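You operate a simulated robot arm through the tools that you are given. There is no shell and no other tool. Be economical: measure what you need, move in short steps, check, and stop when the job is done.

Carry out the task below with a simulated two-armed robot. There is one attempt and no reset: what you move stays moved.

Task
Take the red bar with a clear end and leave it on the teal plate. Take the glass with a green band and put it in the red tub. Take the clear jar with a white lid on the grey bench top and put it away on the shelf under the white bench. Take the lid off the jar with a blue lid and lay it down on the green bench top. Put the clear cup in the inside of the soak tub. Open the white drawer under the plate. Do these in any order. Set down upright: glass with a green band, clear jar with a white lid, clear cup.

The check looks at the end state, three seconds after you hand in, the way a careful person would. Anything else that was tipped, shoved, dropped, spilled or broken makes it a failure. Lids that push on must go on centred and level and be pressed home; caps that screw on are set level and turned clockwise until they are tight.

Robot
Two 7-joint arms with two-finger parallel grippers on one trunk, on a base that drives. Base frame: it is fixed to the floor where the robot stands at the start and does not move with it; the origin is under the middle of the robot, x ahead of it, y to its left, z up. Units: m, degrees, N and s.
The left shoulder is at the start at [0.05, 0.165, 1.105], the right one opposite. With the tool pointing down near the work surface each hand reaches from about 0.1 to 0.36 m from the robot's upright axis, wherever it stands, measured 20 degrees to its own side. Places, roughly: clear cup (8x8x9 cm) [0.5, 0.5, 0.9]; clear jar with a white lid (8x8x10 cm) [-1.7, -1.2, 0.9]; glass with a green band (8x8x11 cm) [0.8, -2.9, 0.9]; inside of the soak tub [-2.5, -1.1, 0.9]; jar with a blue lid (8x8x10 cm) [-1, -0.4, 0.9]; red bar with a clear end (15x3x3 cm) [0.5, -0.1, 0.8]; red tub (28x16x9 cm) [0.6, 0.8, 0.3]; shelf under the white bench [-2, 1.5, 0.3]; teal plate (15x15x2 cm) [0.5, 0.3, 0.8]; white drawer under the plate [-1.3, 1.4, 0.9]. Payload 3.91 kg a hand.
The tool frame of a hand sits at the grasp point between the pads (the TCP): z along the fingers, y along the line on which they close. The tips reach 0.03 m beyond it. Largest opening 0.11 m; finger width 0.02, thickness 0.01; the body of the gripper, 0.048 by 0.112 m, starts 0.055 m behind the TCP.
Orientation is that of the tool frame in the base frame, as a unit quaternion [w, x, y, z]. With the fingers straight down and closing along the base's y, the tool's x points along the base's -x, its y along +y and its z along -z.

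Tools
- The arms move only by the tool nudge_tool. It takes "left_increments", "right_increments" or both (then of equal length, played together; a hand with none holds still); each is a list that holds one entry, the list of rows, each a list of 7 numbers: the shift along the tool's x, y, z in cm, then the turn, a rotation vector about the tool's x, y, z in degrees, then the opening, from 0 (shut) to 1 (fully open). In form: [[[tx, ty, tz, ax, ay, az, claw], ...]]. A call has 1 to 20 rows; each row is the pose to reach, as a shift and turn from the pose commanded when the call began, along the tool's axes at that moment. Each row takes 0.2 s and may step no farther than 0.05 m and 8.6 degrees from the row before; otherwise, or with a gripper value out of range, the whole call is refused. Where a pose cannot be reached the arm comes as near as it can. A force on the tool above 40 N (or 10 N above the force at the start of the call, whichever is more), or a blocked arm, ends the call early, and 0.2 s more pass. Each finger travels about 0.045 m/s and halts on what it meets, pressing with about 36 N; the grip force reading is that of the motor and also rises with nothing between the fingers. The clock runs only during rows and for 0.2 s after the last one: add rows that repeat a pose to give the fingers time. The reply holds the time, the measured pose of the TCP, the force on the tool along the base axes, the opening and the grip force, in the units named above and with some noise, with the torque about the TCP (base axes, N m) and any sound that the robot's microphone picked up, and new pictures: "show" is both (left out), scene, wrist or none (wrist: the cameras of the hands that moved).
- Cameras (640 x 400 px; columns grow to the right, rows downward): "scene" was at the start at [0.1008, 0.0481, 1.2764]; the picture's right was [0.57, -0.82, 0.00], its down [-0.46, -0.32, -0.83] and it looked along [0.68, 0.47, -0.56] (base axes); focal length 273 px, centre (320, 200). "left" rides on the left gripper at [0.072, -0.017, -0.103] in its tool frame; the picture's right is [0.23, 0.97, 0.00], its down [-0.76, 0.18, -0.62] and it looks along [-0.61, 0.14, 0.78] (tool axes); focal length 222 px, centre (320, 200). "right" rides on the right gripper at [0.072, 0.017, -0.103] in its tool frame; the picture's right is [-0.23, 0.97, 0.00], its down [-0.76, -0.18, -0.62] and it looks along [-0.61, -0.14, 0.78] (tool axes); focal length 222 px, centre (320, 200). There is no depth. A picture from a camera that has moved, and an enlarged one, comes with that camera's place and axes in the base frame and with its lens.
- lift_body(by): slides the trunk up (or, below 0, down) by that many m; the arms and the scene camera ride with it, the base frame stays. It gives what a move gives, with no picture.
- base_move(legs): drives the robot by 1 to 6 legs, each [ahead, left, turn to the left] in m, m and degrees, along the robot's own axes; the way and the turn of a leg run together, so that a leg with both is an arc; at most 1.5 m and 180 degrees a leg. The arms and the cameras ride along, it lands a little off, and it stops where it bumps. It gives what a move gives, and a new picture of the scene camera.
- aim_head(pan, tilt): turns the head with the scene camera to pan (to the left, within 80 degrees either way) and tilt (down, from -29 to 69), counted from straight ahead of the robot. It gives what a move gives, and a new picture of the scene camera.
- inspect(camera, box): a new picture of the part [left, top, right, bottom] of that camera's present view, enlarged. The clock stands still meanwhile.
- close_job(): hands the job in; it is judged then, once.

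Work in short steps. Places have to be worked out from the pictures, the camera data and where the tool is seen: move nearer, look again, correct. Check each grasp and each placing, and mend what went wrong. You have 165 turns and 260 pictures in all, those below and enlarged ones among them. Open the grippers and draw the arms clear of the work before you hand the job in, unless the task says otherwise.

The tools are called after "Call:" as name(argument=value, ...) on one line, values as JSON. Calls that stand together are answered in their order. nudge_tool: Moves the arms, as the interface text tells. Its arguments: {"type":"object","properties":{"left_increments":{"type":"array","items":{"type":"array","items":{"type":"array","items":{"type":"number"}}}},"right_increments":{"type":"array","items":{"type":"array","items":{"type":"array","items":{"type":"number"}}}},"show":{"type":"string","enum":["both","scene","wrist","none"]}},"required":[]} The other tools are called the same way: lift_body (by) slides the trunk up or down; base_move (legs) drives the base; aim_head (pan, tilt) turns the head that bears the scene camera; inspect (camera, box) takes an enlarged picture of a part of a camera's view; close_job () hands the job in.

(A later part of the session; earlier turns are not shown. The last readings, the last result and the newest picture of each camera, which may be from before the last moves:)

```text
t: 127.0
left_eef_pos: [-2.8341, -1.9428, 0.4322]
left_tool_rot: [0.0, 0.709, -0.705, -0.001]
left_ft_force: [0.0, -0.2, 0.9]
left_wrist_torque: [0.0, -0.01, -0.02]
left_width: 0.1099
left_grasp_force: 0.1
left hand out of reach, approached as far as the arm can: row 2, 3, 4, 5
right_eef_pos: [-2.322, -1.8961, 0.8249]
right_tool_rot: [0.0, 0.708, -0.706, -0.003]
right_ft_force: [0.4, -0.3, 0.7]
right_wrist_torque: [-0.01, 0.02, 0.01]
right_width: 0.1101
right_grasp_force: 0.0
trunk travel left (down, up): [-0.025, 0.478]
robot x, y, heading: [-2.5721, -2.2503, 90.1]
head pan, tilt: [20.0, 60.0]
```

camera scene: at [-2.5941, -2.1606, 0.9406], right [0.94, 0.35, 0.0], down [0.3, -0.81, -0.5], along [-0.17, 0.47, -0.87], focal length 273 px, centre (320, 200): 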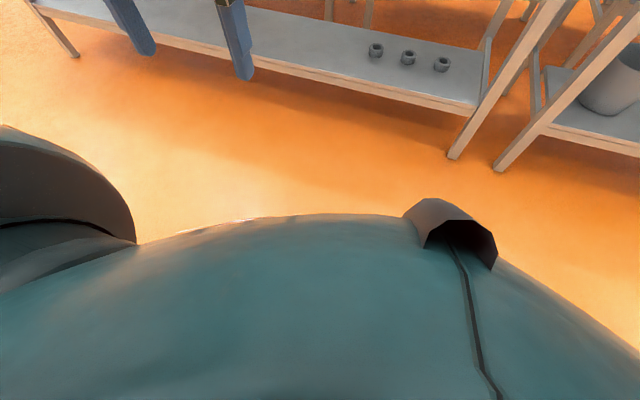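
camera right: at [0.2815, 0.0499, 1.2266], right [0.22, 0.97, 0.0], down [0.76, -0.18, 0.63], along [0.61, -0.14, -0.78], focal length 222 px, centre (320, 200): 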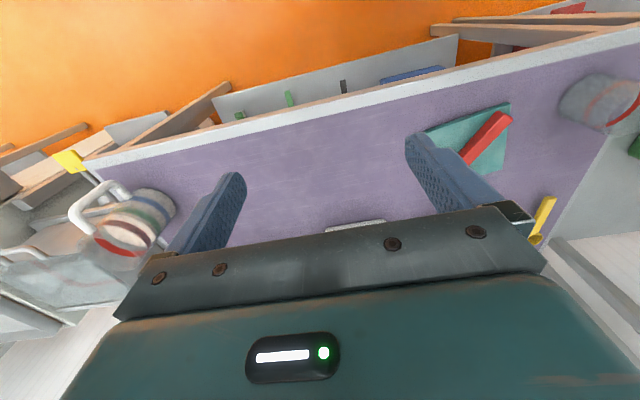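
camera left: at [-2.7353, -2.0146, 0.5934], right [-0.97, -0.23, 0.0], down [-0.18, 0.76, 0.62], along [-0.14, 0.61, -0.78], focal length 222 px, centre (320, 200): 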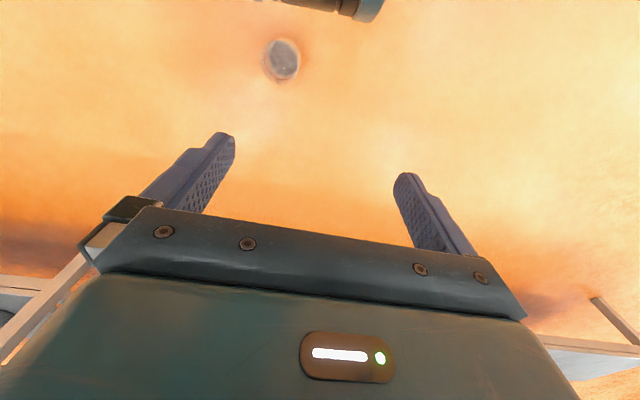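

I probe the reach closer to the body: draw back 10 cm, then down.

Call:
nudge_tool(left_increments=[[[3, 0, -2, 0, 0, 0, 1], [6, -1, -2, 0, 0, 0, 1], [9, -2, -2, 0, 0, 0, 1], [12, -2, 0, 0, 0, 0, 1], [12, -2, 4, 0, 0, 0, 1], [12, -2, 8, 0, 0, 0, 1], [12, -2, 12, 0, 0, 0, 1], [12, -2, 16, 0, 0, 0, 1]]], show="none")

Call:
aim_head(pan=60, tilt=45)

```text
t: 127.8
left_eef_pos: [-2.8201, -2.0095, 0.4494]
left_tool_rot: [-0.006, 0.712, -0.702, -0.014]
left_ft_force: [-0.1, 4.7, 2.2]
left_wrist_torque: [-0.46, -0.09, 0.23]
left_width: 0.1101
left_grasp_force: 0.0
left hand out of reach, approached as far as the arm can: row 3
right_eef_pos: [-2.322, -1.8954, 0.8229]
right_tool_rot: [0.0, 0.707, -0.707, -0.004]
right_ft_force: [0.1, 0.1, 0.7]
right_wrist_torque: [0.01, 0.02, -0.03]
right_width: 0.1099
right_grasp_force: 0.0
trunk travel left (down, up): [-0.025, 0.478]
robot x, y, heading: [-2.5697, -2.2525, 90.1]
head pan, tilt: [20.0, 60.0]
stopped in row 3 (left hand): the force on the tool passed its limit (the readings are from after the stop); the commanded pose is now the measured one
```

```text
t: 128.9
left_eef_pos: [-2.8212, -2.0098, 0.45]
left_tool_rot: [-0.007, 0.712, -0.702, -0.014]
left_ft_force: [2.4, 11.9, 3.2]
left_wrist_torque: [-1.4, 0.07, 0.71]
left_width: 0.11
left_grasp_force: 0.0
right_eef_pos: [-2.3227, -1.8948, 0.824]
right_tool_rot: [0.0, 0.708, -0.706, -0.003]
right_ft_force: [-0.1, 0.0, -1.1]
right_wrist_torque: [0.01, 0.01, -0.01]
right_width: 0.1101
right_grasp_force: 0.0
trunk travel left (down, up): [-0.025, 0.478]
robot x, y, heading: [-2.5695, -2.2493, 90.5]
head pan, tilt: [60.0, 45.0]
camera scene: at [-2.6414, -2.1826, 0.96], right [0.5, 0.87, 0.0], down [0.61, -0.35, -0.71], along [-0.61, 0.35, -0.71], focal length 273 px, centre (320, 200)
```

scene: 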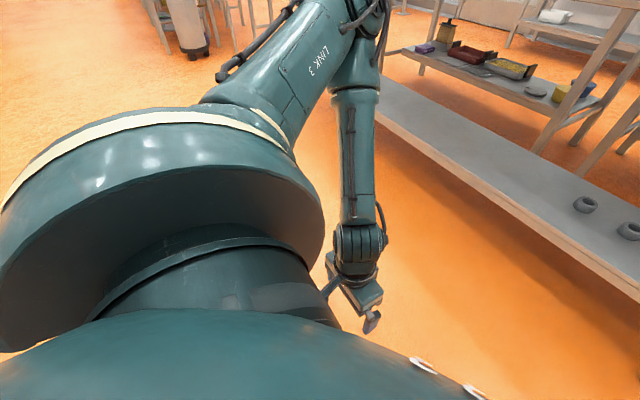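

The forearm is already vertical and the camera bracket touches the robot; a deeper reach needs the hand further out. I raise the hand, then back the base 0.12 m.

Call:
nudge_tool(left_increments=[[[-4, 0, -2, 0, 0, 0, 1], [-7, 0, -6, 0, 0, 0, 1], [-8, 0, -10, 0, 0, 0, 1], [-8, -2, -15, 0, 0, 0, 1], [-8, -5, -19, 0, 0, 0, 1], [-8, -8, -19, 0, 0, 0, 1]]], show="none")

Call:
base_move(legs=[[-0.13, 0, 0]])

```text
refused: row 4 steps farther than a row can; nothing moved
```

```text
t: 130.2
left_eef_pos: [-2.8207, -2.1386, 0.4496]
left_tool_rot: [-0.005, 0.711, -0.703, -0.015]
left_ft_force: [-2.1, 16.0, -1.7]
left_wrist_torque: [-1.67, -0.09, 0.84]
left_width: 0.1101
left_grasp_force: 0.1
right_eef_pos: [-2.3211, -2.0263, 0.8231]
right_tool_rot: [0.0, 0.707, -0.707, -0.002]
right_ft_force: [0.5, -0.9, 0.6]
right_wrist_torque: [0.02, -0.01, 0.0]
right_width: 0.1101
right_grasp_force: 0.1
trunk travel left (down, up): [-0.025, 0.478]
robot x, y, heading: [-2.5689, -2.3818, 89.8]
head pan, tilt: [60.0, 45.0]
camera scene: at [-2.6412, -2.3124, 0.96], right [0.5, 0.87, 0.0], down [0.61, -0.35, -0.71], along [-0.61, 0.35, -0.71], focal length 273 px, centre (320, 200)
```

scene: 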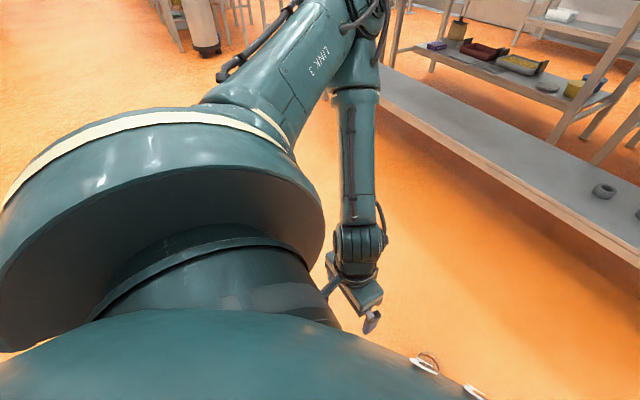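

Base is back; cup now 0.44 m ahead. I raise and extend the hand forward toward above the cup.

Call:
nudge_tool(left_increments=[[[-4, 0, -2, 0, 0, 0, 1], [-7, 0, -5, 0, 0, 0, 1], [-10, 0, -8, 0, 0, 0, 1], [-13, -2, -10, 0, 0, 0, 1], [-16, -5, -10, 0, 0, 0, 1], [-18, -8, -10, 0, 0, 0, 1], [-19.5, -11, -10, 0, 0, 0, 1], [-19.5, -14.5, -10, 0, 0, 0, 1], [-19.5, -14.5, -10, 0, 0, 0, 1]]], show="wrist")

```text
t: 132.2
left_eef_pos: [-2.7161, -1.9617, 0.5724]
left_tool_rot: [-0.006, 0.712, -0.702, -0.015]
left_ft_force: [0.1, 0.1, 0.3]
left_wrist_torque: [0.0, 0.01, 0.03]
left_width: 0.1099
left_grasp_force: 0.1
left hand out of reach, approached as far as the arm can: row 7, 8, 9
right_eef_pos: [-2.3208, -2.0245, 0.8236]
right_tool_rot: [0.0, 0.707, -0.707, -0.002]
right_ft_force: [-0.2, 0.9, 0.1]
right_wrist_torque: [0.02, -0.02, 0.0]
right_width: 0.1102
right_grasp_force: 0.0
trunk travel left (down, up): [-0.025, 0.478]
robot x, y, heading: [-2.5713, -2.3732, 90.1]
head pan, tilt: [60.0, 45.0]
camera left: at [-2.6966, -2.0379, 0.6756], right [-0.97, -0.24, 0.01], down [-0.18, 0.74, 0.65], along [-0.16, 0.63, -0.76], focal length 222 px, centre (320, 200)
```

left: 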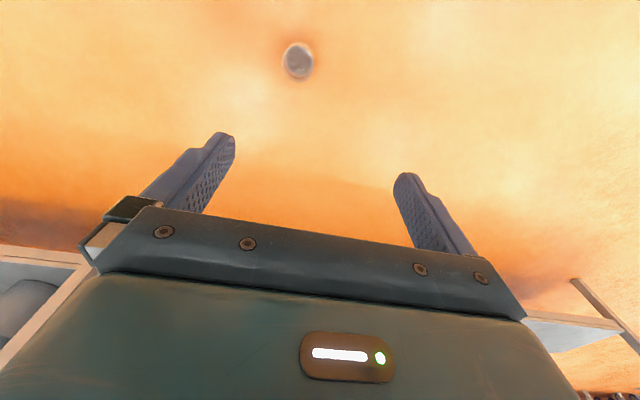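

I look at the arm's configuration with the head.

Call:
aim_head(pan=45, tilt=20)

```text
t: 133.1
left_eef_pos: [-2.7161, -1.9622, 0.5742]
left_tool_rot: [-0.006, 0.712, -0.702, -0.015]
left_ft_force: [-0.2, -0.8, 0.6]
left_wrist_torque: [-0.01, 0.0, 0.02]
left_width: 0.11
left_grasp_force: 0.1
right_eef_pos: [-2.321, -2.0261, 0.8235]
right_tool_rot: [-0.001, 0.707, -0.707, -0.003]
right_ft_force: [-0.6, -0.1, -0.3]
right_wrist_torque: [0.01, -0.01, 0.01]
right_width: 0.1099
right_grasp_force: 0.1
trunk travel left (down, up): [-0.025, 0.478]
robot x, y, heading: [-2.5689, -2.3777, 90.0]
head pan, tilt: [45.0, 20.0]
camera scene: at [-2.6366, -2.2878, 0.9986], right [0.71, 0.71, 0.0], down [0.24, -0.24, -0.94], along [-0.67, 0.66, -0.34], focal length 273 px, centre (320, 200)
```

scene: 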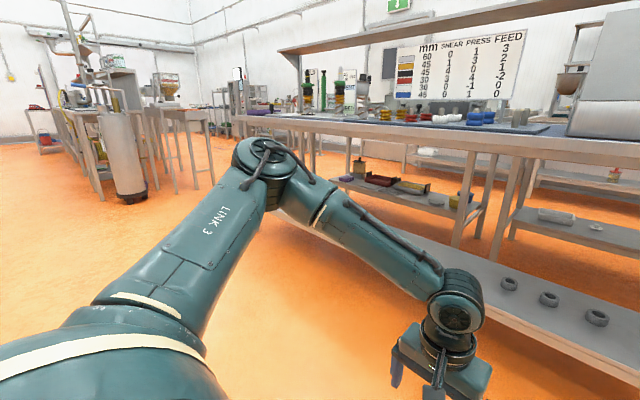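

The elbow is held high and out, so some wrist joint likely limits. I test whether a yaw of +60° lets the hand go lower.

Call:
nudge_tool(left_increments=[[[0, 0, -1, 0, 0, 8, 1], [0, -1, -1, 0, 0, 16, 1], [0, -2, -1, 0, 0, 24, 1], [0, -2, -1, 0, 0, 32, 1], [0, -2, -1, 0, 0, 40, 1], [0, -2, -1, 0, 0, 48, 1], [0, -2, -1, 0, 0, 56, 1], [0, -2, -1, 0, 0, 64, 1], [0, -2, 2, 0, 0, 64, 1], [0, -2, 5, 0, 0, 64, 1], [0, -2, 8, 0, 0, 64, 1], [0, -2, 11, 0, 0, 64, 1], [0, -2, 14, 0, 0, 64, 1], [0, -2, 17, 0, 0, 64, 1]]], show="none")

```text
t: 136.1
left_eef_pos: [-2.7676, -1.9908, 0.4931]
left_tool_rot: [-0.003, -0.231, 0.973, 0.016]
left_ft_force: [0.2, 0.3, 0.2]
left_wrist_torque: [0.04, -0.02, 0.0]
left_width: 0.1104
left_grasp_force: 0.1
left hand out of reach, approached as far as the arm can: row 2, 3, 4, 5, 6, 7, 8, 9, 10, 11, 12, 13, 14
right_eef_pos: [-2.3208, -2.0255, 0.8234]
right_tool_rot: [-0.001, 0.708, -0.706, -0.003]
right_ft_force: [0.0, 1.2, 0.5]
right_wrist_torque: [0.01, -0.02, -0.01]
right_width: 0.11
right_grasp_force: 0.1
trunk travel left (down, up): [-0.025, 0.478]
robot x, y, heading: [-2.5672, -2.3802, 90.0]
head pan, tilt: [45.0, 20.0]
```

Yaw has no influence. I test tilting the fingertips outward (24°) while descending.

Call:
nudge_tool(left_increments=[[[0, 0, -1, -3.6, 7.1, 0, 1], [0, 0, -1, -7.2, 14.2, 0, 1], [0, 0, -1, -10.8, 21.4, 0, 1], [0, 0, 2, -10.8, 21.4, 0, 1], [0, 0, 5, -10.8, 21.4, 0, 1], [0, 0, 8, -10.8, 21.4, 0, 1], [0, 0, 11, -10.8, 21.4, 0, 1], [0, 0, 14, -10.8, 21.4, 0, 1]]], show="none")

Call:
inspect(camera="scene", box=[0, 0, 640, 400])

```text
t: 137.8
left_eef_pos: [-2.8604, -2.0156, 0.4883]
left_tool_rot: [-0.204, -0.228, 0.95, 0.065]
left_ft_force: [-1.2, 0.4, -0.2]
left_wrist_torque: [-0.01, 0.01, -0.03]
left_width: 0.1101
left_grasp_force: 0.1
left hand out of reach, approached as far as the arm can: row 1, 2, 3, 4, 5, 6, 7, 8
right_eef_pos: [-2.3199, -2.0244, 0.8231]
right_tool_rot: [0.001, -0.707, 0.708, 0.003]
right_ft_force: [-0.8, 0.0, -0.5]
right_wrist_torque: [-0.01, 0.01, 0.01]
right_width: 0.1099
right_grasp_force: 0.2
trunk travel left (down, up): [-0.025, 0.478]
robot x, y, heading: [-2.5673, -2.3803, 90.0]
head pan, tilt: [45.0, 20.0]
```

```text
1.00 times, centred on (320, 200) of scene
camera zoom: at [-2.6365, -2.2877, 0.9987], right [0.71, 0.71, 0.0], down [0.24, -0.24, -0.94], along [-0.67, 0.66, -0.34], focal length 273 px, centre (320, 200)
```

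zoom: 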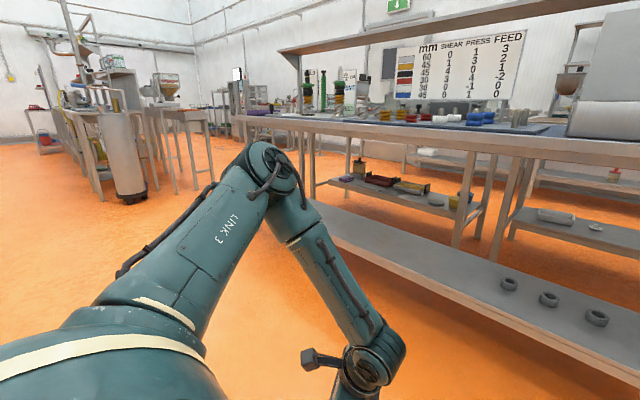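

The upper arm seems stuck at a shoulder limit; the elbow must swing further out, which needs the hand closer to the body, with the camera bracket facing away. First I undo the tilt and raise.

Call:
nudge_tool(left_increments=[[[0, 0, -2, 3.6, -7.1, 0, 1], [0, 0, -5, 7.2, -14.2, 0, 1], [0, 0, -8, 10.8, -21.4, 0, 1], [0, 0, -11, 10.8, -21.4, 0, 1], [0, 0, -14, 10.8, -21.4, 0, 1]]], show="none")

```text
t: 139.1
left_eef_pos: [-2.8011, -2.0177, 0.6159]
left_tool_rot: [-0.002, -0.23, 0.973, 0.015]
left_ft_force: [-0.3, -0.1, 0.1]
left_wrist_torque: [0.0, -0.02, -0.03]
left_width: 0.1101
left_grasp_force: 0.0
right_eef_pos: [-2.3217, -2.0246, 0.8235]
right_tool_rot: [-0.001, 0.708, -0.707, -0.003]
right_ft_force: [0.4, -1.3, -0.1]
right_wrist_torque: [0.02, -0.06, -0.03]
right_width: 0.1102
right_grasp_force: 0.0
trunk travel left (down, up): [-0.025, 0.478]
robot x, y, heading: [-2.5716, -2.3773, 90.1]
head pan, tilt: [45.0, 20.0]
```

Now I yaw 116° so the bracket faces away, drawing the hand nearer the body.

Call:
nudge_tool(left_increments=[[[0, 0, 0, 0, 0, 8.3, 1], [0, 0, 0, 0, 0, 16.6, 1], [0, 0, 0, 0, 0, 24.9, 1], [0, 0, 0, 0, 0, 33.2, 1], [0, 0, 0, 0, 0, 41.5, 1], [0, 0, 0, 0, 0, 49.8, 1], [-0.1, -2, 0, 0, 0, 58.1, 1], [-0.2, -4, 0, 0, 0, 66.4, 1], [-0.3, -6, 0, 0, 0, 74.7, 1], [-0.4, -8, 0, 0, 0, 83, 1], [-0.5, -10, 0, 0, 0, 91.3, 1], [-0.6, -12, 0, 0, 0, 99.6, 1], [-0.7, -14, 0, 0, 0, 107.9, 1], [-0.8, -16, 0, 0, 0, 116, 1], [-0.8, -16, 3, 0, 0, 116, 1], [-0.8, -16, 6, 0, 0, 116, 1], [-0.8, -16, 9, 0, 0, 116, 1], [-0.8, -16, 12, 0, 0, 116, 1], [-0.8, -16, 15, 0, 0, 116, 1]]], show="both")

```text
t: 142.9
left_eef_pos: [-2.7386, -2.1321, 0.5118]
left_tool_rot: [-0.012, 0.703, 0.711, 0.014]
left_ft_force: [-6.0, 0.6, 27.5]
left_wrist_torque: [-1.27, -0.25, -0.3]
left_width: 0.1101
left_grasp_force: 0.0
left hand out of reach, approached as far as the arm can: row 12, 13, 14, 15, 16, 17, 18, 19
right_eef_pos: [-2.3209, -2.0266, 0.8244]
right_tool_rot: [0.001, 0.707, -0.707, -0.004]
right_ft_force: [0.3, -0.3, 0.3]
right_wrist_torque: [0.0, 0.0, 0.02]
right_width: 0.1102
right_grasp_force: 0.1
trunk travel left (down, up): [-0.025, 0.478]
robot x, y, heading: [-2.5679, -2.3811, 89.9]
head pan, tilt: [45.0, 20.0]
stopped in row 19 (left hand): the force on the tool passed its limit (the readings are from after the stop); the commanded pose is now the measured one
camera scene: at [-2.6364, -2.2882, 0.9993], right [0.71, 0.71, 0.0], down [0.24, -0.24, -0.94], along [-0.67, 0.66, -0.34], focal length 273 px, centre (320, 200)
camera left: at [-2.7563, -2.0639, 0.6197], right [0.97, 0.24, 0.01], down [0.18, -0.78, 0.6], along [0.15, -0.58, -0.8], focal length 222 px, centre (320, 200)
```

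scene: 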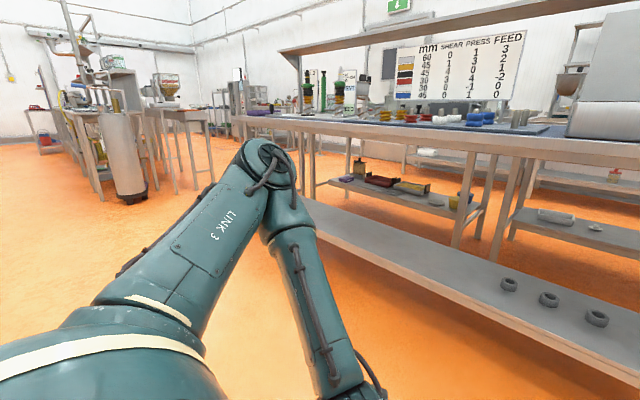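
left: 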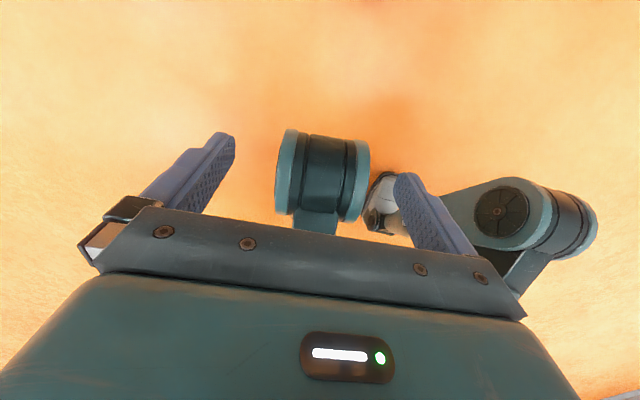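

The hand met the robot's own knee, and the elbow stayed up. I lift off and test how low the hand gets far out to the left side.

Call:
nudge_tool(left_increments=[[[1, 0, -4, 0, 0, 0, 1], [2, -2, -8, 0, 0, 0, 1], [2, -6, -9, 0, 0, 0, 1], [2, -10.5, -9, 0, 0, 0, 1], [0, -15, -9, 0, 0, 0, 1], [-2, -19, -9, 0, 0, 0, 1], [-4, -23, -8, 0, 0, 0, 1], [-6, -27, -6, 0, 0, 0, 1], [-6, -31, -3, 0, 0, 0, 1], [-6, -33, 1, 0, 0, 0, 1], [-6, -33, 5.5, 0, 0, 0, 1], [-6, -33, 10, 0, 0, 0, 1], [-6, -33, 14.5, 0, 0, 0, 1], [-6, -33, 19, 0, 0, 0, 1], [-6, -33, 23.5, 0, 0, 0, 1]]], show="scene")

```text
t: 146.1
left_eef_pos: [-3.0698, -2.1855, 0.2743]
left_tool_rot: [-0.011, 0.702, 0.712, 0.013]
left_ft_force: [0.1, -1.0, 0.0]
left_wrist_torque: [-0.04, 0.0, 0.02]
left_width: 0.11
left_grasp_force: 0.2
left hand out of reach, approached as far as the arm can: row 1, 2, 3, 4, 5, 6
right_eef_pos: [-2.3199, -2.0263, 0.824]
right_tool_rot: [0.0, 0.707, -0.707, -0.004]
right_ft_force: [0.2, 0.1, 0.0]
right_wrist_torque: [0.02, 0.02, 0.02]
right_width: 0.1101
right_grasp_force: 0.1
trunk travel left (down, up): [-0.025, 0.478]
robot x, y, heading: [-2.5685, -2.3819, 89.9]
head pan, tilt: [45.0, 20.0]
camera scene: at [-2.6366, -2.2877, 0.9988], right [0.71, 0.71, 0.0], down [0.24, -0.24, -0.94], along [-0.67, 0.66, -0.34], focal length 273 px, centre (320, 200)
```

scene: 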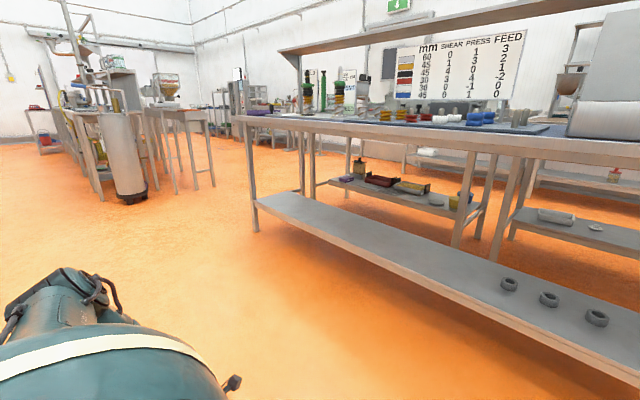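

To the side the arm goes low easily (z=0.27 reached). I keep descending to test for floor reach.

Call:
nudge_tool(left_increments=[[[0, 0, 4, 0, 0, 0, 1], [0, 0, 8, 0, 0, 0, 1], [0, 0, 12, 0, 0, 0, 1], [0, 0, 16, 0, 0, 0, 1], [0, 0, 20, 0, 0, 0, 1]]], show="none")

Call:
aim_head(pan=79, tilt=50)

```text
t: 147.3
left_eef_pos: [-3.0446, -2.1837, 0.1329]
left_tool_rot: [-0.013, 0.702, 0.712, 0.012]
left_ft_force: [-0.2, 0.9, -0.1]
left_wrist_torque: [-0.01, 0.01, -0.01]
left_width: 0.1099
left_grasp_force: 0.1
left hand out of reach, approached as far as the arm can: row 3, 4, 5
right_eef_pos: [-2.3213, -2.0252, 0.8236]
right_tool_rot: [0.0, -0.707, 0.707, 0.003]
right_ft_force: [-0.1, 0.2, -0.3]
right_wrist_torque: [0.01, 0.01, -0.03]
right_width: 0.1099
right_grasp_force: 0.2
trunk travel left (down, up): [-0.025, 0.478]
robot x, y, heading: [-2.5681, -2.3801, 90.4]
head pan, tilt: [45.0, 20.0]
```

```text
t: 148.3
left_eef_pos: [-3.0446, -2.1837, 0.1321]
left_tool_rot: [-0.012, 0.703, 0.711, 0.012]
left_ft_force: [-0.3, -0.2, -0.5]
left_wrist_torque: [-0.03, 0.0, 0.0]
left_width: 0.1102
left_grasp_force: 0.0
right_eef_pos: [-2.3215, -2.0252, 0.8249]
right_tool_rot: [0.0, 0.707, -0.707, -0.003]
right_ft_force: [0.9, 0.1, 0.8]
right_wrist_torque: [0.02, -0.01, -0.03]
right_width: 0.1099
right_grasp_force: 0.1
trunk travel left (down, up): [-0.025, 0.478]
robot x, y, heading: [-2.5678, -2.3824, 90.1]
head pan, tilt: [79.0, 50.0]
camera scene: at [-2.6463, -2.3388, 0.9532], right [0.19, 0.98, 0.0], down [0.75, -0.15, -0.64], along [-0.63, 0.12, -0.77], focal length 273 px, centre (320, 200)
```

scene: 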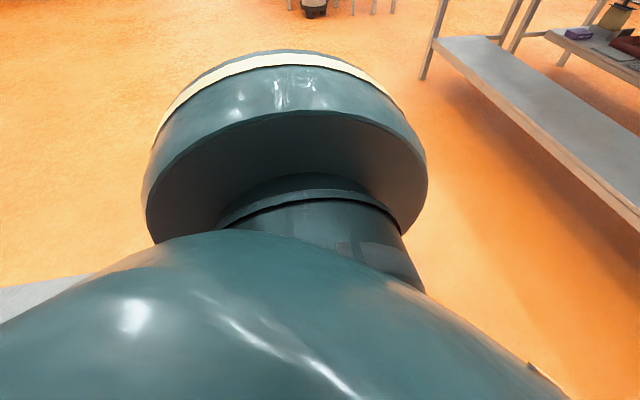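

Reach to z≈0.13 with the arm nearly straight; directly beside the shoulder it should get lower. I drop the trunk the last 2.5 cm and test at 0.3 m to the left, 0.1 m ahead.

Call:
lift_body(by=-0.025)

Call:
nudge_tool(left_increments=[[[-2, 3, -2, 0, 0, 0, 1], [-4, 6, -2, 0, 0, 0, 1], [-6, 9, -2, 0, 0, 0, 1], [-8, 12, -1, 0, 0, 0, 1], [-9.8, 15, 1, 0, 0, 0, 1], [-9.8, 17, 3, 0, 0, 0, 1], [-9.8, 17, 5, 0, 0, 0, 1], [-9.8, 17, 6, 0, 0, 0, 1]]], show="wrist")

```text
t: 149.0
left_eef_pos: [-3.0434, -2.1857, 0.1072]
left_tool_rot: [-0.011, 0.703, 0.711, 0.014]
left_ft_force: [0.2, 0.4, 0.7]
left_wrist_torque: [0.06, 0.01, -0.03]
left_width: 0.1102
left_grasp_force: 0.0
right_eef_pos: [-2.3211, -2.0255, 0.7989]
right_tool_rot: [0.0, -0.707, 0.707, 0.004]
right_ft_force: [-0.1, -0.2, 0.8]
right_wrist_torque: [0.03, 0.0, -0.02]
right_width: 0.11
right_grasp_force: 0.1
trunk travel left (down, up): [0.0, 0.503]
robot x, y, heading: [-2.5686, -2.3746, 90.5]
head pan, tilt: [79.0, 50.0]
```

```text
t: 150.2
left_eef_pos: [-2.9082, -2.2495, 0.1017]
left_tool_rot: [-0.032, 0.692, 0.721, 0.023]
left_ft_force: [-4.7, 23.2, 3.6]
left_wrist_torque: [-1.53, -0.46, 1.51]
left_width: 0.1082
left_grasp_force: 0.0
right_eef_pos: [-2.321, -2.0259, 0.7986]
right_tool_rot: [-0.001, 0.707, -0.707, -0.004]
right_ft_force: [-0.4, -0.1, -0.2]
right_wrist_torque: [0.0, -0.02, 0.0]
right_width: 0.1099
right_grasp_force: 0.1
trunk travel left (down, up): [0.0, 0.503]
robot x, y, heading: [-2.5661, -2.3778, 89.8]
head pan, tilt: [79.0, 50.0]
stopped in row 5 (left hand): the force on the tool passed its limit (the readings are from after the stop); the commanded pose is now the measured one
camera left: at [-2.9259, -2.1867, 0.2122], right [0.96, 0.27, 0.01], down [0.22, -0.8, 0.56], along [0.16, -0.54, -0.83], focal length 222 px, centre (320, 200)
```

left: 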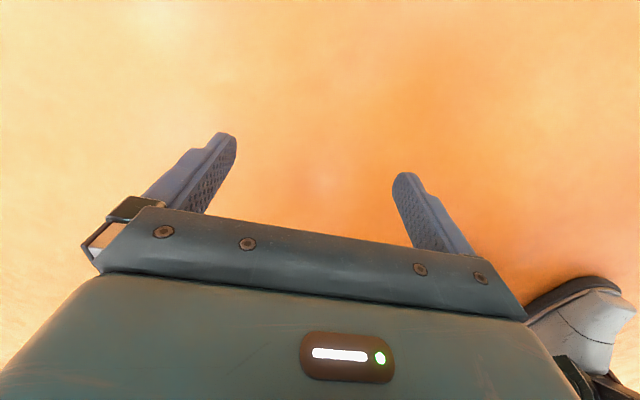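

Touched the robot's own foot at lateral 0.34. I back out 4 cm, forward 3 cm and descend.

Call:
nudge_tool(left_increments=[[[2, -2, 0, 0, 0, 0, 1], [3, -4, 0, 0, 0, 0, 1], [3, -4, 1.5, 0, 0, 0, 1], [3, -4, 3, 0, 0, 0, 1], [3, -4, 4, 0, 0, 0, 1], [3, -4, 5, 0, 0, 0, 1]]], show="none")

```text
t: 151.6
left_eef_pos: [-2.9471, -2.2262, 0.053]
left_tool_rot: [-0.027, 0.695, 0.718, 0.019]
left_ft_force: [-0.3, 0.4, 0.6]
left_wrist_torque: [-0.04, 0.02, -0.01]
left_width: 0.1099
left_grasp_force: 0.2
right_eef_pos: [-2.3223, -2.0247, 0.7992]
right_tool_rot: [-0.001, 0.708, -0.707, -0.003]
right_ft_force: [-0.7, -0.1, -0.1]
right_wrist_torque: [0.01, 0.0, 0.01]
right_width: 0.1099
right_grasp_force: 0.1
trunk travel left (down, up): [0.0, 0.503]
robot x, y, heading: [-2.5721, -2.3793, 90.3]
head pan, tilt: [79.0, 50.0]
```

Floor grasp height is reachable there (0.153 ahead, 0.378 left). I level the tool, raise it to z≈0.17, then drive so the hand sits over the cup at (-2.675, -1.938).

Call:
nudge_tool(left_increments=[[[0, 0, -4, -0.7, -3.7, 0, 1], [0, 0, -8, -0.7, -3.7, 0, 1], [0, 0, -12, -0.7, -3.7, 0, 1], [0, 0, -12, -0.7, -3.7, 0, 1]]], show="none")

Call:
base_move(legs=[[0, -0.27, 0], [0.2, 0, 0]])

Call:
inspect(camera="left", box=[0, 0, 640, 400])

```text
t: 152.6
left_eef_pos: [-2.9459, -2.2343, 0.1726]
left_tool_rot: [0.001, 0.695, 0.719, 0.001]
left_ft_force: [-0.3, 0.3, -0.3]
left_wrist_torque: [0.02, -0.02, 0.0]
left_width: 0.11
left_grasp_force: 0.1
right_eef_pos: [-2.3205, -2.0259, 0.7984]
right_tool_rot: [-0.001, 0.707, -0.707, -0.002]
right_ft_force: [-0.5, 0.7, 0.5]
right_wrist_torque: [0.0, -0.02, -0.01]
right_width: 0.1101
right_grasp_force: 0.1
trunk travel left (down, up): [0.0, 0.503]
robot x, y, heading: [-2.5674, -2.3795, 89.9]
head pan, tilt: [79.0, 50.0]
```

```text
t: 155.8
left_eef_pos: [-2.6669, -2.0319, 0.173]
left_tool_rot: [0.001, 0.697, 0.717, 0.0]
left_ft_force: [-0.9, 0.4, -0.1]
left_wrist_torque: [0.0, 0.0, -0.01]
left_width: 0.1101
left_grasp_force: 0.1
right_eef_pos: [-2.041, -1.8265, 0.7975]
right_tool_rot: [0.001, -0.705, 0.709, 0.003]
right_ft_force: [-0.6, -1.0, 1.0]
right_wrist_torque: [0.0, -0.02, 0.0]
right_width: 0.1101
right_grasp_force: 0.0
trunk travel left (down, up): [0.0, 0.503]
robot x, y, heading: [-2.2932, -2.1781, 89.5]
head pan, tilt: [79.0, 50.0]
camera scene: at [-2.368, -2.1374, 0.9281], right [0.19, 0.98, 0.0], down [0.75, -0.15, -0.64], along [-0.63, 0.12, -0.77], focal length 273 px, centre (320, 200)
```

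scene: 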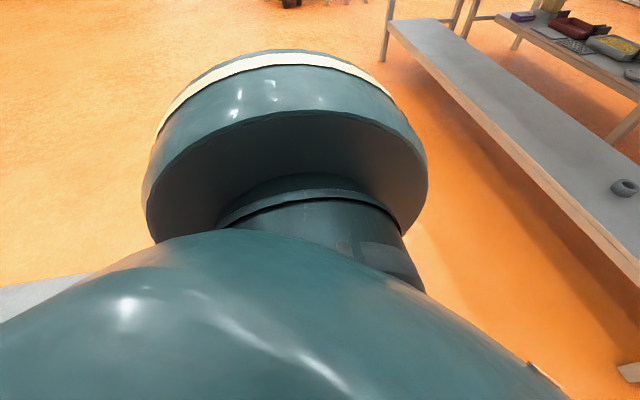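

```text
1.00 times, centred on (320, 200) of left
camera zoom: at [-2.6866, -1.9604, 0.2773], right [0.97, 0.25, 0.0], down [0.2, -0.76, 0.62], along [0.16, -0.6, -0.78], focal length 222 px, centre (320, 200)
```

zoom: 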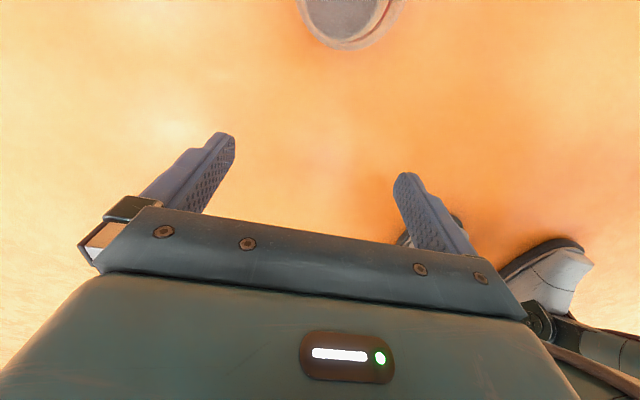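

The cup is straight ahead of the hand. I drive 9.5 cm forward to bring it between the fingers (tips still above it).

Call:
base_move(legs=[[0.095, 0, 0]])

Call:
inspect(camera="left", box=[0, 0, 640, 400])

```text
t: 156.9
left_eef_pos: [-2.6665, -1.937, 0.1733]
left_tool_rot: [0.0, 0.698, 0.716, 0.001]
left_ft_force: [-0.5, -0.1, 0.7]
left_wrist_torque: [0.03, 0.0, 0.01]
left_width: 0.1095
left_grasp_force: 0.0
right_eef_pos: [-2.0403, -1.7309, 0.7974]
right_tool_rot: [0.0, -0.705, 0.709, 0.004]
right_ft_force: [-1.2, 0.5, 0.5]
right_wrist_torque: [0.01, -0.01, 0.01]
right_width: 0.1098
right_grasp_force: 0.1
trunk travel left (down, up): [0.0, 0.503]
robot x, y, heading: [-2.2921, -2.0856, 89.9]
head pan, tilt: [79.0, 50.0]
camera scene: at [-2.3676, -2.0423, 0.9281], right [0.19, 0.98, 0.0], down [0.75, -0.15, -0.64], along [-0.63, 0.13, -0.77], focal length 273 px, centre (320, 200)
```

scene: 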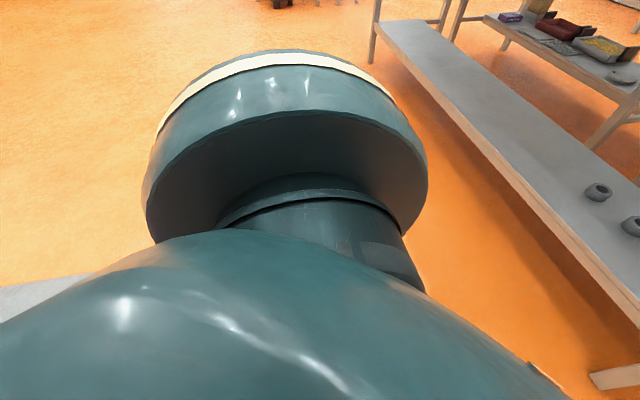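

```text
1.00 times, centred on (320, 200) of left
camera zoom: at [-2.6861, -1.8651, 0.2772], right [0.97, 0.25, 0.0], down [0.2, -0.76, 0.62], along [0.16, -0.6, -0.78], focal length 222 px, centre (320, 200)
```

zoom: 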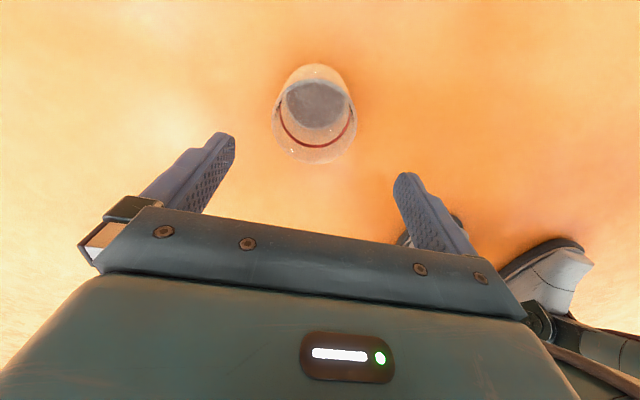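

Cup centre ≈ (-2.674, -1.938). I shift 0.7 cm, descend to TCP z≈0.058 and look.

Call:
nudge_tool(left_increments=[[[0, -0.7, 3, 0, 0, 0, 1], [0, -0.7, 6, 0, 0, 0, 1], [0, -0.7, 9, 0, 0, 0, 1], [0, -0.7, 11.4, 0, 0, 0, 1], [0, -0.7, 11.4, 0, 0, 0, 1]]], show="wrist")

```text
t: 158.1
left_eef_pos: [-2.6726, -1.9368, 0.0583]
left_tool_rot: [0.002, 0.698, 0.717, 0.001]
left_ft_force: [0.1, 0.5, -0.4]
left_wrist_torque: [-0.02, 0.01, 0.0]
left_width: 0.1098
left_grasp_force: 0.1
right_eef_pos: [-2.0419, -1.732, 0.7984]
right_tool_rot: [0.0, -0.705, 0.709, 0.004]
right_ft_force: [-0.1, 1.3, 0.6]
right_wrist_torque: [0.0, -0.04, 0.03]
right_width: 0.1102
right_grasp_force: 0.0
trunk travel left (down, up): [0.0, 0.503]
robot x, y, heading: [-2.2921, -2.0865, 90.0]
head pan, tilt: [79.0, 50.0]
camera left: at [-2.6916, -1.8655, 0.1632], right [0.97, 0.25, 0.0], down [0.2, -0.76, 0.62], along [0.16, -0.6, -0.78], focal length 222 px, centre (320, 200)
```

left: 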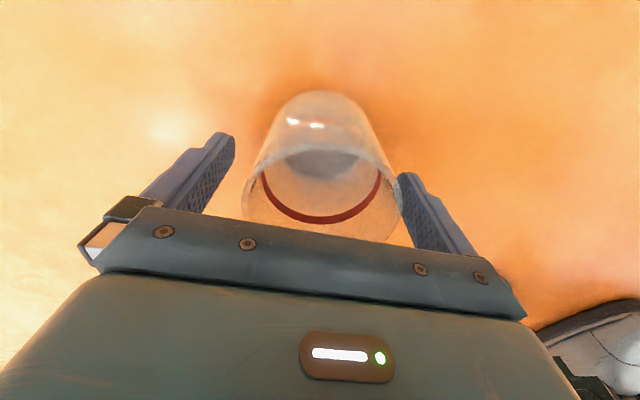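

Cup is between the fingers. I close.

Call:
nudge_tool(left_increments=[[[0, 0.3, 0, 0, 0, 0, 0.85], [0, 0.3, 0, 0, 0, 0, 0.75], [0, 0.3, 0, 0, 0, 0, 0.65], [0, 0.3, 0, 0, 0, 0, 0.6], [0, 0.3, 0, 0, 0, 0, 0.55], [0, 0.3, 0, 0, 0, 0, 0.55]]], show="wrist")

```text
t: 159.5
left_eef_pos: [-2.6704, -1.9363, 0.0587]
left_tool_rot: [0.0, 0.697, 0.717, 0.001]
left_ft_force: [-0.4, -0.1, -0.6]
left_wrist_torque: [-0.01, -0.01, -0.02]
left_width: 0.0744
left_grasp_force: 35.8
right_eef_pos: [-2.0402, -1.731, 0.7984]
right_tool_rot: [0.0, -0.706, 0.708, 0.004]
right_ft_force: [0.8, 0.7, 0.4]
right_wrist_torque: [-0.01, 0.01, 0.0]
right_width: 0.1098
right_grasp_force: 0.1
trunk travel left (down, up): [0.0, 0.503]
robot x, y, heading: [-2.2876, -2.0855, 89.8]
head pan, tilt: [79.0, 50.0]
camera left: at [-2.6891, -1.8654, 0.1637], right [0.97, 0.25, 0.0], down [0.2, -0.76, 0.62], along [0.16, -0.6, -0.78], focal length 222 px, centre (320, 200)
```

left: 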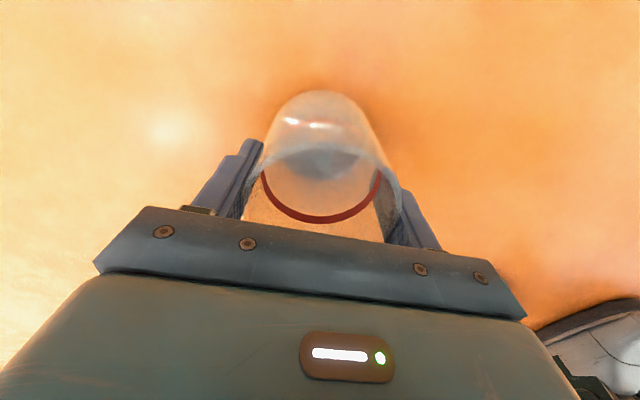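

Held at 7.4 cm. I raise the trunk, then check the grip.

Call:
nudge_tool(left_increments=[[[0, 0, -2, 0, 0, 0, 0.3], [0, 0, -5, 0, 0, 0, 0.3], [0, 0, -5, 0, 0, 0, 0.3]]], show="none")

Call:
lift_body(by=0.425)

Call:
inspect(camera="left", box=[0, 0, 640, 400])

Call:
aim_head(pan=0, tilt=35)

```text
t: 160.3
left_eef_pos: [-2.6693, -1.9358, 0.1088]
left_tool_rot: [0.0, 0.698, 0.716, 0.0]
left_ft_force: [-0.2, -0.5, -1.2]
left_wrist_torque: [0.02, 0.0, 0.0]
left_width: 0.0745
left_grasp_force: 36.6
right_eef_pos: [-2.0405, -1.7303, 0.799]
right_tool_rot: [0.001, -0.705, 0.709, 0.003]
right_ft_force: [0.8, 0.7, 0.4]
right_wrist_torque: [-0.01, 0.0, 0.01]
right_width: 0.1098
right_grasp_force: 0.0
trunk travel left (down, up): [0.0, 0.503]
robot x, y, heading: [-2.2896, -2.0824, 89.7]
head pan, tilt: [79.0, 50.0]
```

```text
refused: 0.425 is not a number from -0.4 to 0.4
```

```text
1.00 times, centred on (320, 200) of left
camera zoom: at [-2.6883, -1.8652, 0.2141], right [0.97, 0.25, 0.0], down [0.2, -0.76, 0.62], along [0.16, -0.6, -0.78], focal length 222 px, centre (320, 200)
```

zoom: 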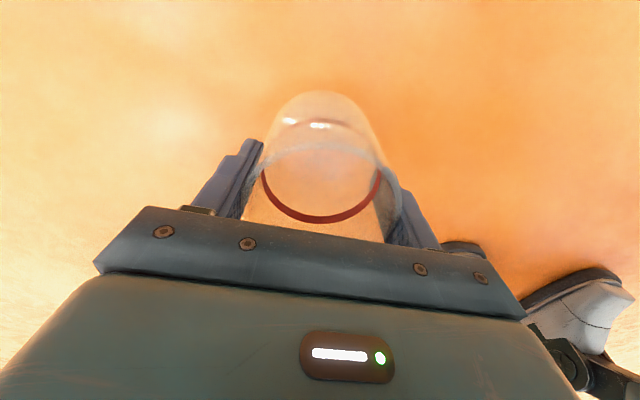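

```text
t: 161.8
left_eef_pos: [-2.6697, -1.9376, 0.1092]
left_tool_rot: [0.001, 0.698, 0.716, 0.001]
left_ft_force: [-0.3, -0.3, -0.7]
left_wrist_torque: [0.01, 0.03, -0.03]
left_width: 0.0742
left_grasp_force: 36.0
right_eef_pos: [-2.0406, -1.7307, 0.7982]
right_tool_rot: [0.001, -0.705, 0.709, 0.003]
right_ft_force: [0.3, 0.4, 0.4]
right_wrist_torque: [0.04, 0.01, -0.05]
right_width: 0.11
right_grasp_force: 0.1
trunk travel left (down, up): [0.0, 0.503]
robot x, y, heading: [-2.2897, -2.0866, 90.0]
head pan, tilt: [0.0, 35.0]
camera scene: at [-2.2919, -1.9691, 0.9498], right [1.0, 0.0, 0.0], down [0.0, -0.57, -0.82], along [0.0, 0.82, -0.57], focal length 273 px, centre (320, 200)
```

scene: 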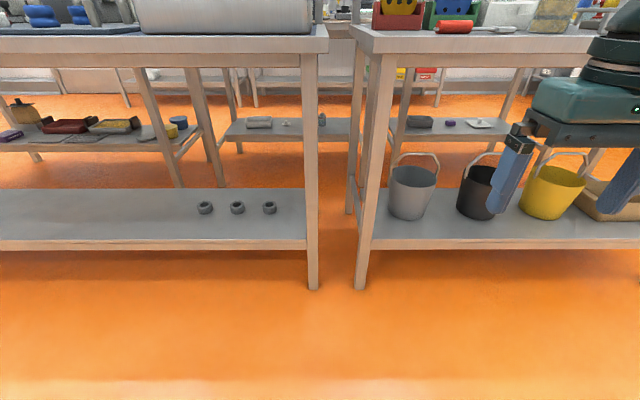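

Cup is off the floor and held. I raise the trunk 0.4 m, then lift the hand.

Call:
lift_body(by=0.4)

Call:
nudge_tool(left_increments=[[[0, 0, -4.5, 0, 0, 0, 0.3], [0, 0, -9, 0, 0, 0, 0.3], [0, 0, -13.5, 0, 0, 0, 0.3], [0, 0, -18, 0, 0, 0, 0.3], [0, 0, -22.5, 0, 0, 0, 0.3], [0, 0, -27, 0, 0, 0, 0.3], [0, 0, -31.5, 0, 0, 0, 0.3], [0, 0, -36, 0, 0, 0, 0.3], [0, 0, -40.5, 0, 0, 0, 0.3], [0, 0, -45, 0, 0, 0, 0.3], [0, 0, -49.5, 0, 0, 0, 0.3], [0, 0, -54, 0, 0, 0, 0.3], [0, 0, -58.5, 0, 0, 0, 0.3], [0, 0, -61, 0, 0, 0, 0.3]]], show="both")

```text
t: 165.6
left_eef_pos: [-2.6691, -1.937, 0.5092]
left_tool_rot: [0.0, 0.697, 0.717, 0.001]
left_ft_force: [-0.2, -0.2, 0.1]
left_wrist_torque: [0.02, 0.01, -0.07]
left_width: 0.0745
left_grasp_force: 35.8
right_eef_pos: [-2.0413, -1.7327, 1.1988]
right_tool_rot: [0.001, -0.705, 0.709, 0.004]
right_ft_force: [0.2, 0.2, -0.1]
right_wrist_torque: [-0.01, 0.02, 0.04]
right_width: 0.11
right_grasp_force: 0.0
trunk travel left (down, up): [-0.4, 0.103]
robot x, y, heading: [-2.2894, -2.0861, 89.9]
head pan, tilt: [0.0, 35.0]
```

```text
t: 168.6
left_eef_pos: [-2.676, -1.9355, 1.1222]
left_tool_rot: [0.003, 0.698, 0.716, 0.001]
left_ft_force: [-0.3, 0.5, -0.7]
left_wrist_torque: [0.01, -0.02, -0.03]
left_width: 0.0744
left_grasp_force: 35.9
left hand out of reach, approached as far as the arm can: row 8, 9, 10, 11, 12, 13, 14
right_eef_pos: [-2.0406, -1.7315, 1.1988]
right_tool_rot: [0.0, -0.705, 0.709, 0.003]
right_ft_force: [0.0, 0.2, 0.3]
right_wrist_torque: [0.02, -0.03, -0.03]
right_width: 0.1099
right_grasp_force: 0.1
trunk travel left (down, up): [-0.4, 0.103]
robot x, y, heading: [-2.2911, -2.0829, 89.7]
head pan, tilt: [0.0, 35.0]
camera scene: at [-2.2921, -1.9694, 1.3499], right [1.0, 0.0, 0.0], down [0.0, -0.57, -0.82], along [0.0, 0.82, -0.57], focal length 273 px, centre (320, 200)
camera left: at [-2.6951, -1.8638, 1.227], right [0.97, 0.25, 0.0], down [0.2, -0.76, 0.62], along [0.16, -0.6, -0.78], focal length 222 px, centre (320, 200)
```

scene: 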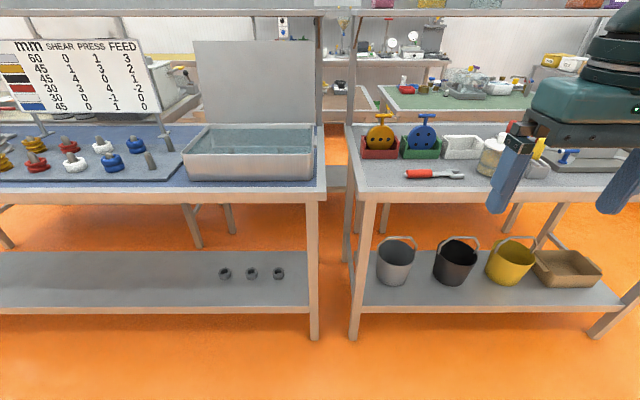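
left: 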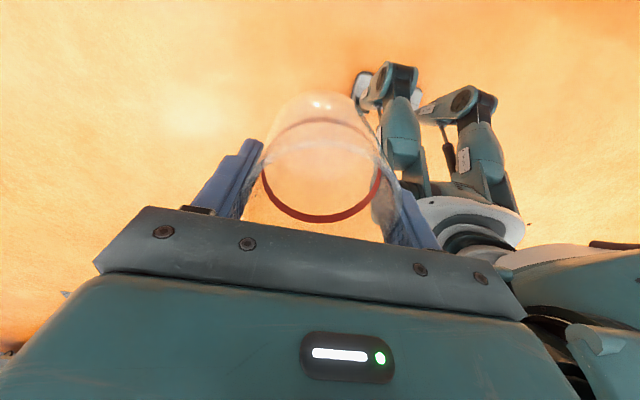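

Cup steady at 7.44 cm. Soak tub: interior x -2.76..-2.32, y -1.08..-0.82, rim z≈0.94; bench front edge y≈-1.16. I drive up to the bench.

Call:
base_move(legs=[[0.53, 0.05, 0]])

Call:
aim_head(pan=20, tilt=45)

```text
t: 171.7
left_eef_pos: [-2.7196, -1.4078, 1.1214]
left_tool_rot: [0.002, 0.701, 0.713, 0.001]
left_ft_force: [-0.4, 0.3, -0.5]
left_wrist_torque: [0.01, -0.02, 0.01]
left_width: 0.0743
left_grasp_force: 36.2
right_eef_pos: [-2.0832, -1.2094, 1.1985]
right_tool_rot: [0.001, -0.701, 0.713, 0.004]
right_ft_force: [0.1, -0.6, -0.5]
right_wrist_torque: [-0.01, -0.01, -0.02]
right_width: 0.1101
right_grasp_force: 0.1
trunk travel left (down, up): [-0.4, 0.103]
robot x, y, heading: [-2.3368, -1.5593, 89.2]
head pan, tilt: [0.0, 35.0]
camera scene: at [-2.3358, -1.445, 1.3498], right [1.0, -0.01, 0.0], down [-0.01, -0.57, -0.82], along [0.01, 0.82, -0.57], focal length 273 px, centre (320, 200)
```

scene: 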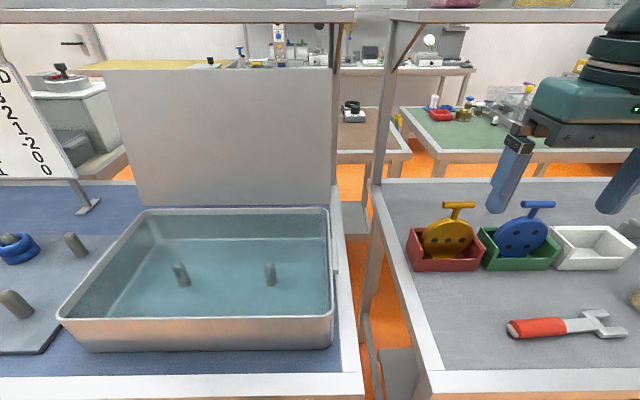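

```text
t: 172.5
left_eef_pos: [-2.7202, -1.408, 1.1219]
left_tool_rot: [0.002, 0.701, 0.713, 0.0]
left_ft_force: [0.5, 0.3, -0.8]
left_wrist_torque: [0.01, 0.03, -0.01]
left_width: 0.0745
left_grasp_force: 35.9
right_eef_pos: [-2.0824, -1.2107, 1.1987]
right_tool_rot: [0.0, -0.702, 0.712, 0.004]
right_ft_force: [-0.1, -0.3, -0.1]
right_wrist_torque: [0.02, 0.03, 0.0]
right_width: 0.1099
right_grasp_force: 0.1
trunk travel left (down, up): [-0.4, 0.103]
robot x, y, heading: [-2.339, -1.5579, 89.3]
head pan, tilt: [20.0, 45.0]
camera scene: at [-2.3637, -1.4566, 1.3351], right [0.94, 0.33, 0.0], down [0.23, -0.67, -0.71], along [-0.23, 0.67, -0.71], focal length 273 px, centre (320, 200)
```

scene: 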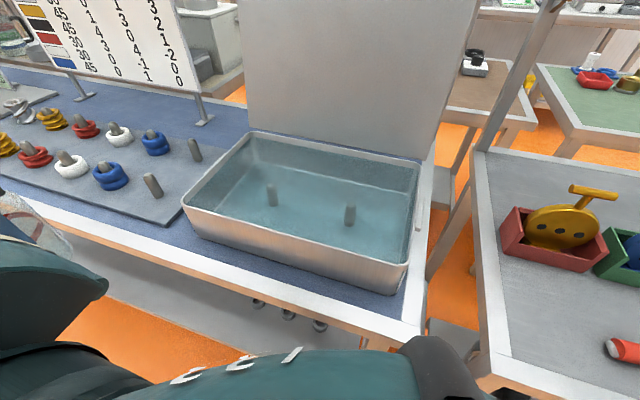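

Tub interior centre ≈ (-2.53, -1.04), with two pegs at x≈-2.64 and -2.43. I carry the cup over to (-2.535, -1.06), staying high.

Call:
nudge_tool(left_increments=[[[3.5, 1, 0, 0, 0, 0, 0.3], [7, 2.5, 0, 0, 0, 0, 0.3], [10.5, 4.5, 0, 0, 0, 0, 0.3], [14, 7, 0, 0, 0, 0, 0.3], [17.5, 9.5, 0, 0, 0, 0, 0.3], [21, 12, 0, 0, 0, 0, 0.3], [24.5, 14.5, 0, 0, 0, 0, 0.3], [28, 17, 0, 0, 0, 0, 0.3], [31.5, 19, 0, 0, 0, 0, 0.3], [34.5, 19.1, 1, 0, 0, 0, 0.3], [34.5, 19.1, 1, 0, 0, 0, 0.3]]], show="both")

```text
t: 174.9
left_eef_pos: [-2.5322, -1.0589, 1.1134]
left_tool_rot: [0.002, 0.701, 0.713, 0.002]
left_ft_force: [0.6, 0.0, 0.1]
left_wrist_torque: [0.01, -0.03, 0.01]
left_width: 0.0743
left_grasp_force: 35.6
right_eef_pos: [-2.0818, -1.2102, 1.1987]
right_tool_rot: [-0.001, -0.701, 0.713, 0.002]
right_ft_force: [-0.6, -0.3, -0.1]
right_wrist_torque: [0.02, 0.0, -0.02]
right_width: 0.1102
right_grasp_force: 0.0
trunk travel left (down, up): [-0.4, 0.103]
robot x, y, heading: [-2.334, -1.5614, 89.1]
head pan, tilt: [20.0, 45.0]
camera scene: at [-2.3636, -1.457, 1.3351], right [0.94, 0.33, 0.0], down [0.23, -0.67, -0.71], along [-0.23, 0.67, -0.71], focal length 273 px, centre (320, 200)
camera left: at [-2.5513, -0.987, 1.2184], right [0.97, 0.24, 0.0], down [0.19, -0.76, 0.62], along [0.16, -0.6, -0.78], focal length 222 px, centre (320, 200)
```

scene: 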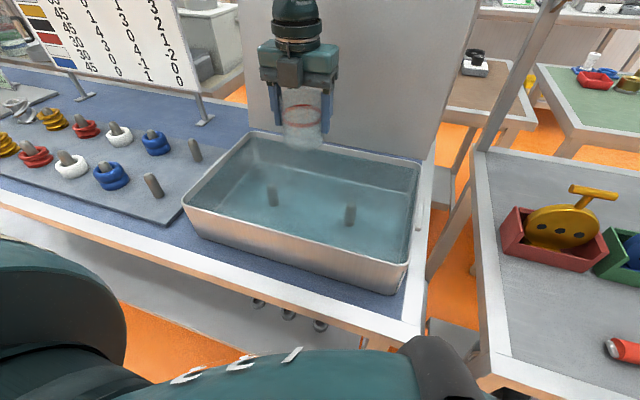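
left: 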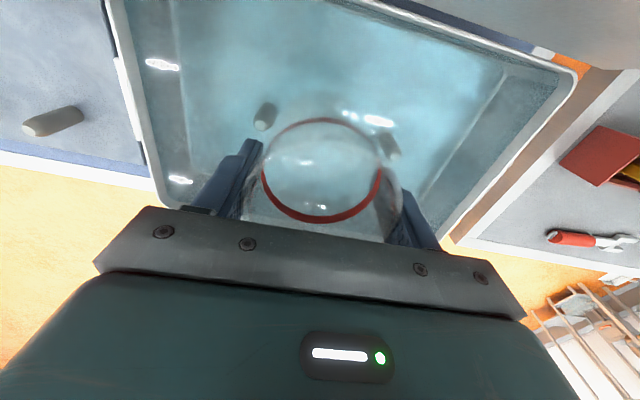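

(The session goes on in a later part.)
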